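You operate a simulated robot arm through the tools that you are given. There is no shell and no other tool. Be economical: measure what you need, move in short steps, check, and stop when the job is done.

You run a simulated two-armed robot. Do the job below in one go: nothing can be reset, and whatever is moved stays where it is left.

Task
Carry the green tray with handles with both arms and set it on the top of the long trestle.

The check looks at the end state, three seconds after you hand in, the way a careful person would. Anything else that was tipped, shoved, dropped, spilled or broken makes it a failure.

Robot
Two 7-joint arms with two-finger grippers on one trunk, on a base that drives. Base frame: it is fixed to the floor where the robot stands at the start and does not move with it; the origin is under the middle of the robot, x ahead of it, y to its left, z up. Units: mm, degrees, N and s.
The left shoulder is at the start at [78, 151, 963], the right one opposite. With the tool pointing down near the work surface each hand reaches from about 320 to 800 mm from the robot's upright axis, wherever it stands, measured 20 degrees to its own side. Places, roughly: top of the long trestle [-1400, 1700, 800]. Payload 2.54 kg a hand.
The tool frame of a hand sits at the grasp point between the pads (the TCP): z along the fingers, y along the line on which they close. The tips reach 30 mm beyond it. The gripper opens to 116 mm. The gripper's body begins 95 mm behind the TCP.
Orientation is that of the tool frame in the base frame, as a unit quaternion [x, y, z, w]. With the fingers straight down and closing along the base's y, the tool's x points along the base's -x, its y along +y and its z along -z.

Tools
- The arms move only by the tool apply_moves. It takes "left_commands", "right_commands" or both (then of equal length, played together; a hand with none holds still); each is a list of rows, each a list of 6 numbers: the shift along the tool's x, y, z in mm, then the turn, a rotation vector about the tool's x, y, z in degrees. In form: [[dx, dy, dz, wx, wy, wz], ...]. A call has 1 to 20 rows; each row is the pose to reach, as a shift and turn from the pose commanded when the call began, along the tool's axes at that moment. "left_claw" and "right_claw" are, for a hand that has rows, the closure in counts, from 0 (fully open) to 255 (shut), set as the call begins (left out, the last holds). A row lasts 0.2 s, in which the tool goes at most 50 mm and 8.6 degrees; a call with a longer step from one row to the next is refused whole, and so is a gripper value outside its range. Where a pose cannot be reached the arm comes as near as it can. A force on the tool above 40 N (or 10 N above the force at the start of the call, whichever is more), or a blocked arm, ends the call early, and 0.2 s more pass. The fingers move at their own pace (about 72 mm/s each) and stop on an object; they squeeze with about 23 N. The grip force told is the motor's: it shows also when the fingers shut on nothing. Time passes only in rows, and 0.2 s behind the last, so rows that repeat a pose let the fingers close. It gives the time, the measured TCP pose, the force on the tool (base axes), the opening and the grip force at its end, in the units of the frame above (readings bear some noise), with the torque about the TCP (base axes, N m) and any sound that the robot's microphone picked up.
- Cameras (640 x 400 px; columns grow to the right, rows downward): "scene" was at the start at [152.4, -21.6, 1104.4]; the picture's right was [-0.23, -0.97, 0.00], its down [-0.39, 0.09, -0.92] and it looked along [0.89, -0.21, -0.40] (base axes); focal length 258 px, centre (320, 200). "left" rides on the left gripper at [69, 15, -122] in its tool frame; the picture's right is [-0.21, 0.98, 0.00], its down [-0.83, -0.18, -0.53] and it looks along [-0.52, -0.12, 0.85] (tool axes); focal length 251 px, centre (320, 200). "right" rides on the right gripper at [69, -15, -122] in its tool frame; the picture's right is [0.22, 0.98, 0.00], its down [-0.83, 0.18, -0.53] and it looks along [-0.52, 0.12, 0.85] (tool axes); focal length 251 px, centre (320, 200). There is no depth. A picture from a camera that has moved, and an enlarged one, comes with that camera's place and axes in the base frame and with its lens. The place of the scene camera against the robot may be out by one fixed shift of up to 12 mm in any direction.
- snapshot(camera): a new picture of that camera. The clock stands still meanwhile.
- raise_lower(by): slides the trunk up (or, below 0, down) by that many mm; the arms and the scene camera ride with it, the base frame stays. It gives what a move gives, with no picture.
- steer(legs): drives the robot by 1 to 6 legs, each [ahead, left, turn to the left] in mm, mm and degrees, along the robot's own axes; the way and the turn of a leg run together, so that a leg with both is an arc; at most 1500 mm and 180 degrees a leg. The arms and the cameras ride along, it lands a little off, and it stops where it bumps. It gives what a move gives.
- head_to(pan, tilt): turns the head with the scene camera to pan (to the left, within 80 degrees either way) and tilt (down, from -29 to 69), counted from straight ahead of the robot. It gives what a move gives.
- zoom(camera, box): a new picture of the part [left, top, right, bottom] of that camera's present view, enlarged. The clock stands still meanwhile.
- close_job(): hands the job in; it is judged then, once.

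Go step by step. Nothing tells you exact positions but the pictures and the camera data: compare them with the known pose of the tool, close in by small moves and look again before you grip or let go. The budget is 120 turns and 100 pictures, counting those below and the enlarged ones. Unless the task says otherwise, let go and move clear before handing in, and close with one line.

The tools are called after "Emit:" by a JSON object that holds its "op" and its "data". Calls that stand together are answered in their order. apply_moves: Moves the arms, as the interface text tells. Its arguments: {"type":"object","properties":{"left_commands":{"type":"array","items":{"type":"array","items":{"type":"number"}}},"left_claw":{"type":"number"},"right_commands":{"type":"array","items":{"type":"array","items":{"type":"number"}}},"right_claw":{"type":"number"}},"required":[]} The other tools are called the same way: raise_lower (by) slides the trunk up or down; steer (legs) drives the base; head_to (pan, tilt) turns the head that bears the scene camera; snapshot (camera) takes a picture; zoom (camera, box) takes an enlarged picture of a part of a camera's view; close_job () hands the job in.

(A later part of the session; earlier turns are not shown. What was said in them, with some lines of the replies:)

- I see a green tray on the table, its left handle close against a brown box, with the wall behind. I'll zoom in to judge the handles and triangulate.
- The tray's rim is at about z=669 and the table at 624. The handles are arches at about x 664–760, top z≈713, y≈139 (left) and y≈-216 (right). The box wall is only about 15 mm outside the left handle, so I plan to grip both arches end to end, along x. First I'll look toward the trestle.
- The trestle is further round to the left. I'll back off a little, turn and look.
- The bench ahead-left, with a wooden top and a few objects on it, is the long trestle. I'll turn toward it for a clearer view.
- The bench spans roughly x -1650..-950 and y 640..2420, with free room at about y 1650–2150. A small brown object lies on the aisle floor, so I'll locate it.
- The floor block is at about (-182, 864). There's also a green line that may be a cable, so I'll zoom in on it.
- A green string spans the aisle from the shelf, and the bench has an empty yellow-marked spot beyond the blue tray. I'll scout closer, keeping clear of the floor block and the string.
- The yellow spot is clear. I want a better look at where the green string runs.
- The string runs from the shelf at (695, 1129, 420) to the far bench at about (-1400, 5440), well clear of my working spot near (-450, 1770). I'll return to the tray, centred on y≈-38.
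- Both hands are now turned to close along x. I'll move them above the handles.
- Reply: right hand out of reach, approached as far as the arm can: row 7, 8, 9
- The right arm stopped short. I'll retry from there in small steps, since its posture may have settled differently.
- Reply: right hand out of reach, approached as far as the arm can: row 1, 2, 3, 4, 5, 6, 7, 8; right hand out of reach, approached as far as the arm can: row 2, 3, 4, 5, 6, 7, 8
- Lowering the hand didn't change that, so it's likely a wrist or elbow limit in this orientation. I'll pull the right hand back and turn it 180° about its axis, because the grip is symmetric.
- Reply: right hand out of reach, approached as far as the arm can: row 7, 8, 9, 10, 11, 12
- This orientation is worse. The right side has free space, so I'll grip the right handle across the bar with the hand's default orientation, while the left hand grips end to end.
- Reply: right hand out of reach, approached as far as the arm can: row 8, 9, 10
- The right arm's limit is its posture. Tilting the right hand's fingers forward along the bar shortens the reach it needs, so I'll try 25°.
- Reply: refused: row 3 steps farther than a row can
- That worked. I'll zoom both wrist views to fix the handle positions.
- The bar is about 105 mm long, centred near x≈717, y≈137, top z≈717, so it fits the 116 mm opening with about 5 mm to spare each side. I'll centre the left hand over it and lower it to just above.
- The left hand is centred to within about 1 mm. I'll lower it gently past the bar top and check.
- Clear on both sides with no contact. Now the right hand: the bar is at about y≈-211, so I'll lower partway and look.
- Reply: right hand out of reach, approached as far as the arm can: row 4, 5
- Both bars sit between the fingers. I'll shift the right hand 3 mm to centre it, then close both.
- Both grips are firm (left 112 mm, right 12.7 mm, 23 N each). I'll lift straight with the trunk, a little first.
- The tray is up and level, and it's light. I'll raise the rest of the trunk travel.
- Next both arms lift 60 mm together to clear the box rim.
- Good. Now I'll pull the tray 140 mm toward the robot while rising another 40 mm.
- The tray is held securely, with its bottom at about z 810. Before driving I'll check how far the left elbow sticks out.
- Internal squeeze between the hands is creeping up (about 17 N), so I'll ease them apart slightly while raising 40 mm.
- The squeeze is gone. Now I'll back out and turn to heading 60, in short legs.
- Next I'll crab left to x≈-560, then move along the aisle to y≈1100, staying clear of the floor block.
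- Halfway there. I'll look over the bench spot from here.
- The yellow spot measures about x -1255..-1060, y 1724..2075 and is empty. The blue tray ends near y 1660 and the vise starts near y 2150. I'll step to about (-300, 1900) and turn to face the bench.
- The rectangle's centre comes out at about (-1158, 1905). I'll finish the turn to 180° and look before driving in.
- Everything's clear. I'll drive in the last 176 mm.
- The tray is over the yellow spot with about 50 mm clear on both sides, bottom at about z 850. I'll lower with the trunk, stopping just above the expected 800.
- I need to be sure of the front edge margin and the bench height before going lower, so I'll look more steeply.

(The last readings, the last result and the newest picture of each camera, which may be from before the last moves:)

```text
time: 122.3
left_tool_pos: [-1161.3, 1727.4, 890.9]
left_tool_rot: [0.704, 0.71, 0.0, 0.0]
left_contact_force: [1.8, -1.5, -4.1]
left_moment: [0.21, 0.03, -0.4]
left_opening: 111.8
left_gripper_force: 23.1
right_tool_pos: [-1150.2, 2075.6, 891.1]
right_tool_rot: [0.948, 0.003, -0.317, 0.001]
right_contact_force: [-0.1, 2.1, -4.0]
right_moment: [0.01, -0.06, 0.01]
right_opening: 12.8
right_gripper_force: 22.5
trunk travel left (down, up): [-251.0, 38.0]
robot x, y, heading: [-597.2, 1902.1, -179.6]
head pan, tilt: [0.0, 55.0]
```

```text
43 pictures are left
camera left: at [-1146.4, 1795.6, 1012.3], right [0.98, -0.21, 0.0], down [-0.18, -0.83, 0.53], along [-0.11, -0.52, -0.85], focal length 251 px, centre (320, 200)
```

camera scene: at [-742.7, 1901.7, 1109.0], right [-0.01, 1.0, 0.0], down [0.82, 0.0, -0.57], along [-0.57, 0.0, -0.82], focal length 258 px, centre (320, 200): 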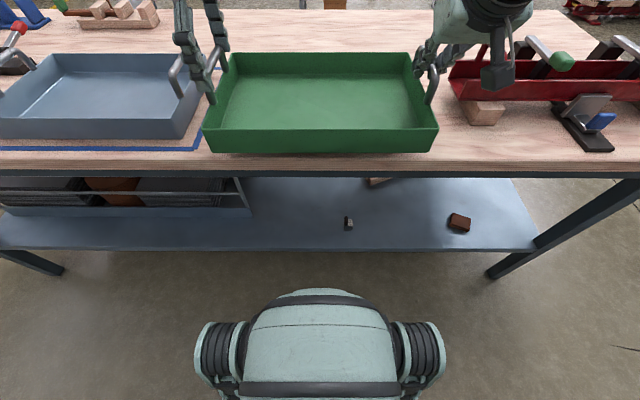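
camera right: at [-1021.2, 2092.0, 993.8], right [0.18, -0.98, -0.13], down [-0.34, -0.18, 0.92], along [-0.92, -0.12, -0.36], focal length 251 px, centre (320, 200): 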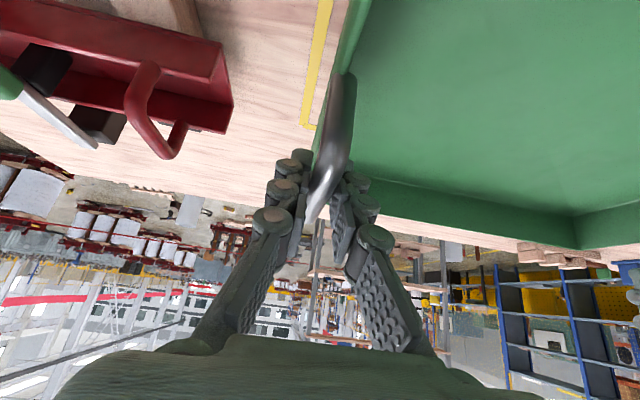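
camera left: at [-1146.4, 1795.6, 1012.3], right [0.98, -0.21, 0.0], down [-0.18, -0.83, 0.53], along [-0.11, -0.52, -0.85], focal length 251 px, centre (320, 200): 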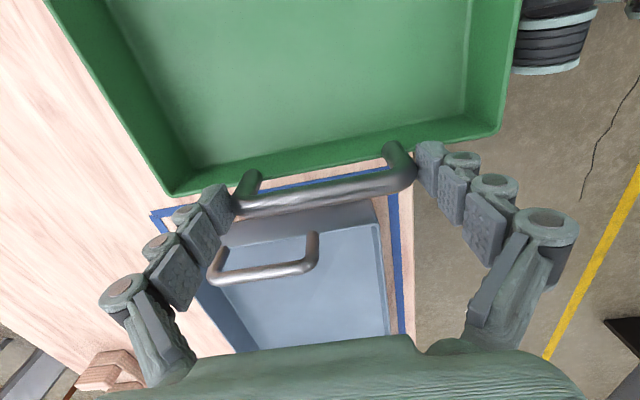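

The bench is lower than "800": views agree on a top at z≈750, a front edge at x≈-1083 and a yellow rectangle centre at about (-1248, 1898). The tray would overhang here, so I'll drive 88 mm further in.

Emit:
{"op": "steer", "data": {"legs": [[88, 0, 0]]}}

Emit:
{"op": "snapshot", "data": {"camera": "scene"}}

Emit:
{"op": "snapshot", "data": {"camera": "left"}}

Emit:
{"op": "snapshot", "data": {"camera": "right"}}

```text
time: 123.4
left_tool_pos: [-1249.3, 1727.0, 889.4]
left_tool_rot: [0.704, 0.71, 0.0, 0.001]
left_contact_force: [0.4, -2.2, -4.0]
left_moment: [0.04, 0.01, -0.27]
left_opening: 111.6
left_gripper_force: 23.0
right_tool_pos: [-1237.6, 2076.1, 892.4]
right_tool_rot: [0.949, 0.003, -0.316, 0.001]
right_contact_force: [-1.4, 3.2, -4.7]
right_moment: [-0.01, -0.11, -0.01]
right_opening: 12.9
right_gripper_force: 23.3
trunk travel left (down, up): [-251.0, 38.0]
robot x, y, heading: [-685.3, 1905.9, -179.8]
head pan, tilt: [0.0, 55.0]
```

```text
42 pictures are left
camera scene: at [-830.5, 1901.3, 1108.8], right [0.0, 1.0, 0.0], down [0.82, 0.0, -0.57], along [-0.57, 0.0, -0.82], focal length 258 px, centre (320, 200)
```

scene: 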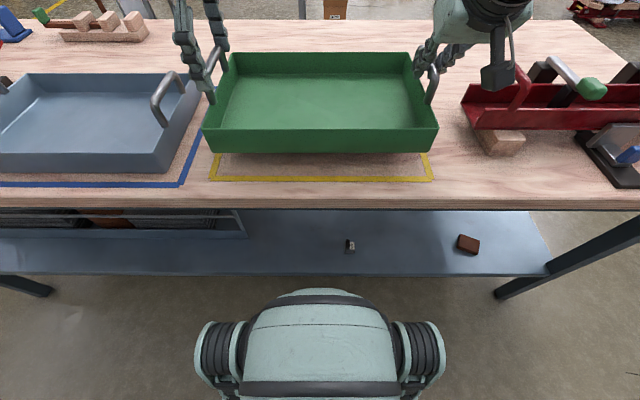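

```text
41 pictures are left
camera left: at [-1234.2, 1795.4, 1011.8], right [0.98, -0.21, 0.0], down [-0.18, -0.83, 0.53], along [-0.11, -0.52, -0.85], focal length 251 px, centre (320, 200)
```

left: 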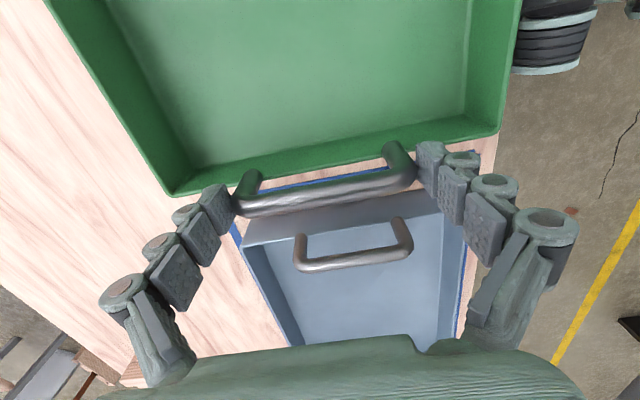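

```text
40 pictures are left
camera right: at [-1108.7, 2091.7, 948.6], right [0.18, -0.98, -0.13], down [-0.34, -0.18, 0.92], along [-0.92, -0.12, -0.36], focal length 251 px, centre (320, 200)
```

right: 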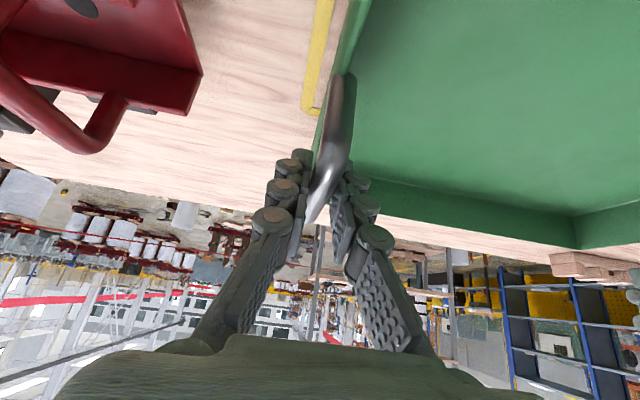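

The tray now sits over the rectangle, with its front line just visible and the bench edge well outside. I'll lower 35 mm by trunk.

Emit:
{"op": "raise_lower", "data": {"by": -35}}

Emit:
{"op": "snapshot", "data": {"camera": "scene"}}

```text
time: 124.2
left_tool_pos: [-1247.7, 1726.6, 855.7]
left_tool_rot: [0.705, 0.71, 0.0, 0.001]
left_contact_force: [-0.3, 0.2, -3.2]
left_moment: [0.06, 0.05, -0.08]
left_opening: 111.9
left_gripper_force: 23.1
right_tool_pos: [-1237.0, 2076.2, 856.8]
right_tool_rot: [0.948, 0.002, -0.317, 0.001]
right_contact_force: [-0.9, -1.4, -3.8]
right_moment: [0.01, -0.13, 0.01]
right_opening: 12.6
right_gripper_force: 22.3
trunk travel left (down, up): [-216.0, 73.0]
robot x, y, heading: [-686.3, 1902.4, -179.7]
head pan, tilt: [0.0, 55.0]
```

```text
39 pictures are left
camera scene: at [-829.5, 1901.4, 1074.1], right [0.0, 1.0, 0.0], down [0.82, 0.0, -0.57], along [-0.57, 0.0, -0.82], focal length 258 px, centre (320, 200)
```

scene: 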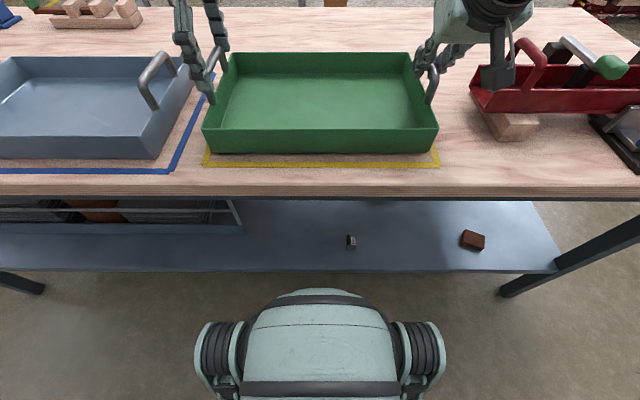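

Emit:
{"op": "apply_moves", "data": {"left_commands": [[0, 0, 2, 0, 0, 0], [0, 0, 4, 0, 0, 0], [0, 0, 6, 0, 0, 0], [0, 0, 8, 0, 0, 0]], "right_commands": [[1.2, 0, 1.6, 0, 0, 0], [2.41, 0, 3.2, 0, 0, 0], [3.61, 0, 4.79, 0, 0, 0], [4.81, 0, 6.39, 0, 0, 0]]}}

Emit:
{"op": "zoom", "data": {"camera": "scene", "box": [180, 100, 460, 215]}}

```text
time: 125.2
left_tool_pos: [-1247.6, 1726.7, 849.7]
left_tool_rot: [0.705, 0.709, -0.001, -0.001]
left_contact_force: [1.8, -3.1, 7.7]
left_moment: [-0.31, 0.39, -0.09]
left_opening: 111.8
left_gripper_force: 23.6
right_tool_pos: [-1235.5, 2074.7, 851.0]
right_tool_rot: [0.948, 0.001, -0.318, 0.001]
right_contact_force: [0.9, 4.0, 4.0]
right_moment: [0.03, -0.13, 0.04]
right_opening: 12.7
right_gripper_force: 22.7
trunk travel left (down, up): [-216.0, 73.0]
robot x, y, heading: [-682.8, 1902.3, -179.6]
head pan, tilt: [0.0, 55.0]
```

```text
2.29 times, centred on (320, 158) of scene
camera zoom: at [-828.1, 1901.5, 1074.7], right [0.0, 1.0, 0.0], down [0.82, 0.0, -0.57], along [-0.57, 0.0, -0.82], focal length 589 px, centre (320, 297)
```

zoom: 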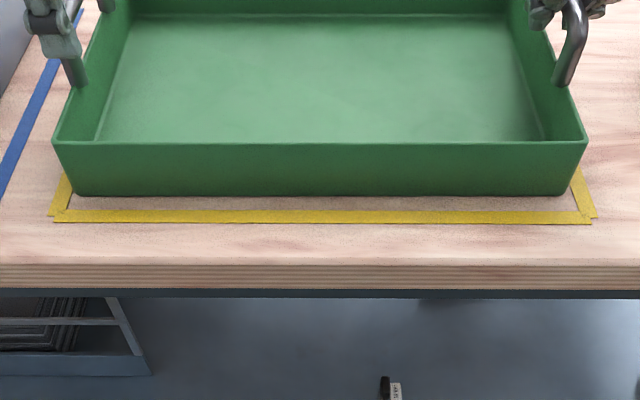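

Contact: both hands now carry upward load and the tray sits inside the yellow rectangle, 25+ mm from the bench edge. I'll release, opening the right hand only part way.

Emit:
{"op": "apply_moves", "data": {"left_commands": [[0, 0, 0, 0, 0, 0], [0, 0, 0, 0, 0, 0], [0, 0, 0, 0, 0, 0], [0, 0, 0, 0, 0, 0]], "right_commands": [[0, 0, 0, 0, 0, 0], [0, 0, 0, 0, 0, 0], [0, 0, 0, 0, 0, 0], [0, 0, 0, 0, 0, 0]], "left_claw": 0, "right_claw": 140}}

Emit:
{"op": "snapshot", "data": {"camera": "left"}}

Emit:
{"op": "snapshot", "data": {"camera": "right"}}

```text
time: 126.2
left_tool_pos: [-1249.4, 1726.7, 848.3]
left_tool_rot: [0.705, 0.709, 0.0, 0.0]
left_contact_force: [0.2, -0.3, -0.1]
left_moment: [0.06, 0.04, -0.03]
left_opening: 116.1
left_gripper_force: 0.1
right_tool_pos: [-1237.0, 2075.3, 850.5]
right_tool_rot: [0.948, 0.003, -0.317, 0.001]
right_contact_force: [-0.8, -0.8, 0.0]
right_moment: [0.03, 0.03, -0.01]
right_opening: 52.2
right_gripper_force: 0.2
trunk travel left (down, up): [-216.0, 73.0]
robot x, y, heading: [-681.7, 1903.1, -179.5]
head pan, tilt: [0.0, 55.0]
```

```text
37 pictures are left
camera left: at [-1233.5, 1795.6, 969.8], right [0.98, -0.21, 0.0], down [-0.18, -0.83, 0.53], along [-0.11, -0.52, -0.85], focal length 251 px, centre (320, 200)
```

left: 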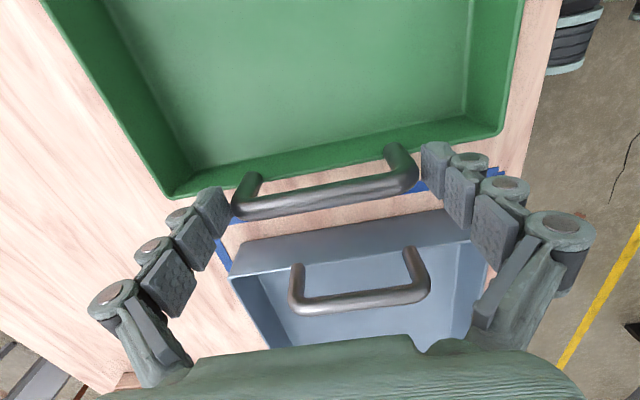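

```text
36 pictures are left
camera right: at [-1107.7, 2091.3, 906.2], right [0.18, -0.98, -0.13], down [-0.34, -0.18, 0.92], along [-0.92, -0.12, -0.36], focal length 251 px, centre (320, 200)
```

right: 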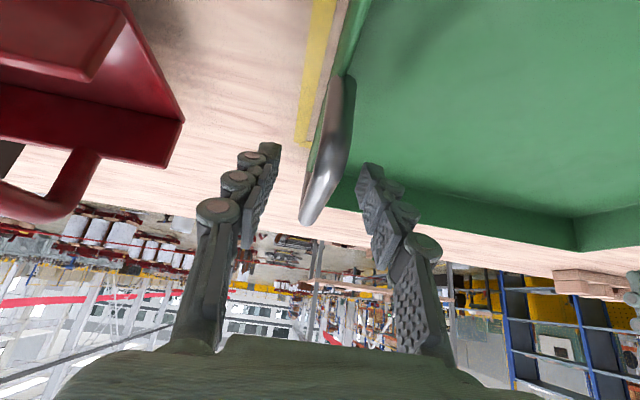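

Both hands are free of load. I'll rise straight up with the trunk.

Emit:
{"op": "raise_lower", "data": {"by": 20}}

Emit:
{"op": "snapshot", "data": {"camera": "scene"}}

```text
time: 126.9
left_tool_pos: [-1248.9, 1726.5, 868.2]
left_tool_rot: [0.705, 0.709, -0.001, 0.001]
left_contact_force: [-0.9, 0.2, 0.2]
left_moment: [-0.01, -0.01, -0.01]
left_opening: 116.1
left_gripper_force: 0.1
right_tool_pos: [-1235.8, 2074.3, 869.7]
right_tool_rot: [0.949, 0.001, -0.317, 0.0]
right_contact_force: [0.1, 0.6, -0.3]
right_moment: [0.0, 0.03, -0.01]
right_opening: 52.2
right_gripper_force: 0.1
trunk travel left (down, up): [-236.0, 53.0]
robot x, y, heading: [-679.9, 1902.7, -179.8]
head pan, tilt: [0.0, 55.0]
```

```text
35 pictures are left
camera scene: at [-829.4, 1901.4, 1094.0], right [0.0, 1.0, 0.0], down [0.82, 0.0, -0.57], along [-0.57, 0.0, -0.82], focal length 258 px, centre (320, 200)
```

scene: 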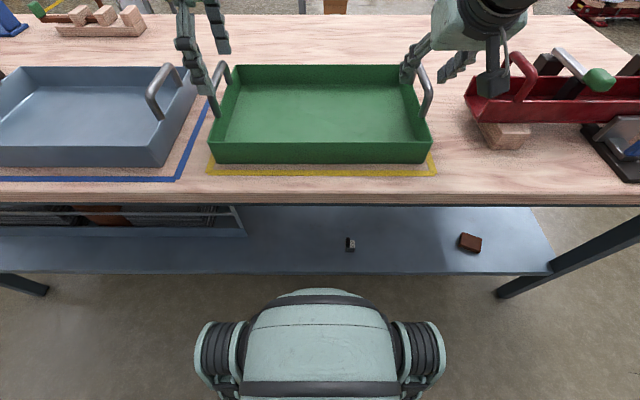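

The tray stays put while the hands rise. I'll go up the rest of the way.

Emit:
{"op": "raise_lower", "data": {"by": 52}}

Emit:
{"op": "apply_moves", "data": {"left_commands": [[0, 0, -20, 0, 0, 0], [0, 0, -40, 0, 0, 0], [0, 0, -60, 0, 0, 0]], "right_commands": [[-12.04, 0, -15.97, 0, 0, 0], [-24.07, 0, -31.95, 0, 0, 0], [-36.11, 0, -47.92, 0, 0, 0]]}}

Emit:
{"op": "snapshot", "data": {"camera": "scene"}}

```text
time: 127.8
left_tool_pos: [-1249.1, 1726.3, 919.4]
left_tool_rot: [0.705, 0.709, 0.0, 0.0]
left_contact_force: [0.6, -0.8, 0.3]
left_moment: [0.0, -0.01, -0.01]
left_opening: 116.0
left_gripper_force: 0.2
right_tool_pos: [-1236.3, 2075.5, 921.1]
right_tool_rot: [0.949, 0.003, -0.316, 0.001]
right_contact_force: [-0.3, -0.3, -0.1]
right_moment: [0.01, 0.02, 0.02]
right_opening: 52.2
right_gripper_force: 0.0
trunk travel left (down, up): [-288.0, 1.0]
robot x, y, heading: [-680.9, 1899.8, -179.7]
head pan, tilt: [0.0, 55.0]
```

```text
time: 128.6
left_tool_pos: [-1247.1, 1726.7, 980.5]
left_tool_rot: [0.705, 0.709, 0.0, -0.001]
left_contact_force: [-0.6, 0.2, 0.8]
left_moment: [0.0, 0.03, 0.0]
left_opening: 115.9
left_gripper_force: 0.2
right_tool_pos: [-1235.7, 2077.4, 983.3]
right_tool_rot: [0.948, 0.002, -0.317, 0.001]
right_contact_force: [0.3, -0.1, 0.5]
right_moment: [-0.01, 0.02, 0.06]
right_opening: 52.5
right_gripper_force: 0.0
trunk travel left (down, up): [-288.0, 1.0]
robot x, y, heading: [-682.4, 1900.9, -179.7]
head pan, tilt: [0.0, 55.0]
```

```text
34 pictures are left
camera scene: at [-828.8, 1901.4, 1146.1], right [0.0, 1.0, 0.0], down [0.82, 0.0, -0.57], along [-0.57, 0.0, -0.82], focal length 258 px, centre (320, 200)
```

scene: 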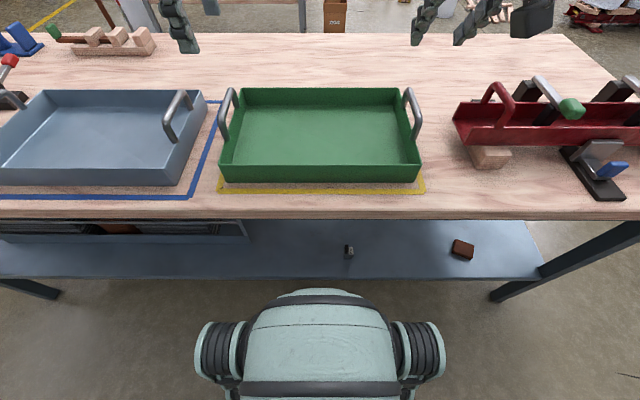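

The tray stands in the marked spot and the hands are clear above it. I'll back away a little and hand in.

Emit:
{"op": "steer", "data": {"legs": [[-200, 0, 0]]}}

Emit:
{"op": "close_job", "data": {}}

```text
time: 130.2
left_tool_pos: [-1049.0, 1728.0, 980.3]
left_tool_rot: [0.706, 0.708, 0.0, -0.001]
left_contact_force: [-0.8, 0.3, 0.3]
left_moment: [-0.01, 0.05, -0.02]
left_opening: 116.0
left_gripper_force: 0.1
right_tool_pos: [-1036.6, 2077.4, 983.1]
right_tool_rot: [0.948, 0.0, -0.317, 0.0]
right_contact_force: [-0.1, -0.3, 0.3]
right_moment: [0.01, 0.02, 0.0]
right_opening: 52.4
right_gripper_force: 0.1
trunk travel left (down, up): [-288.0, 1.0]
robot x, y, heading: [-483.5, 1900.4, -180.0]
head pan, tilt: [0.0, 55.0]
```

```text
The job is handed in.
```

I carried the green tray with both arms and set it on top of the long trestle, inside the empty yellow-marked spot; both hands are clear, and I saw nothing else disturbed.
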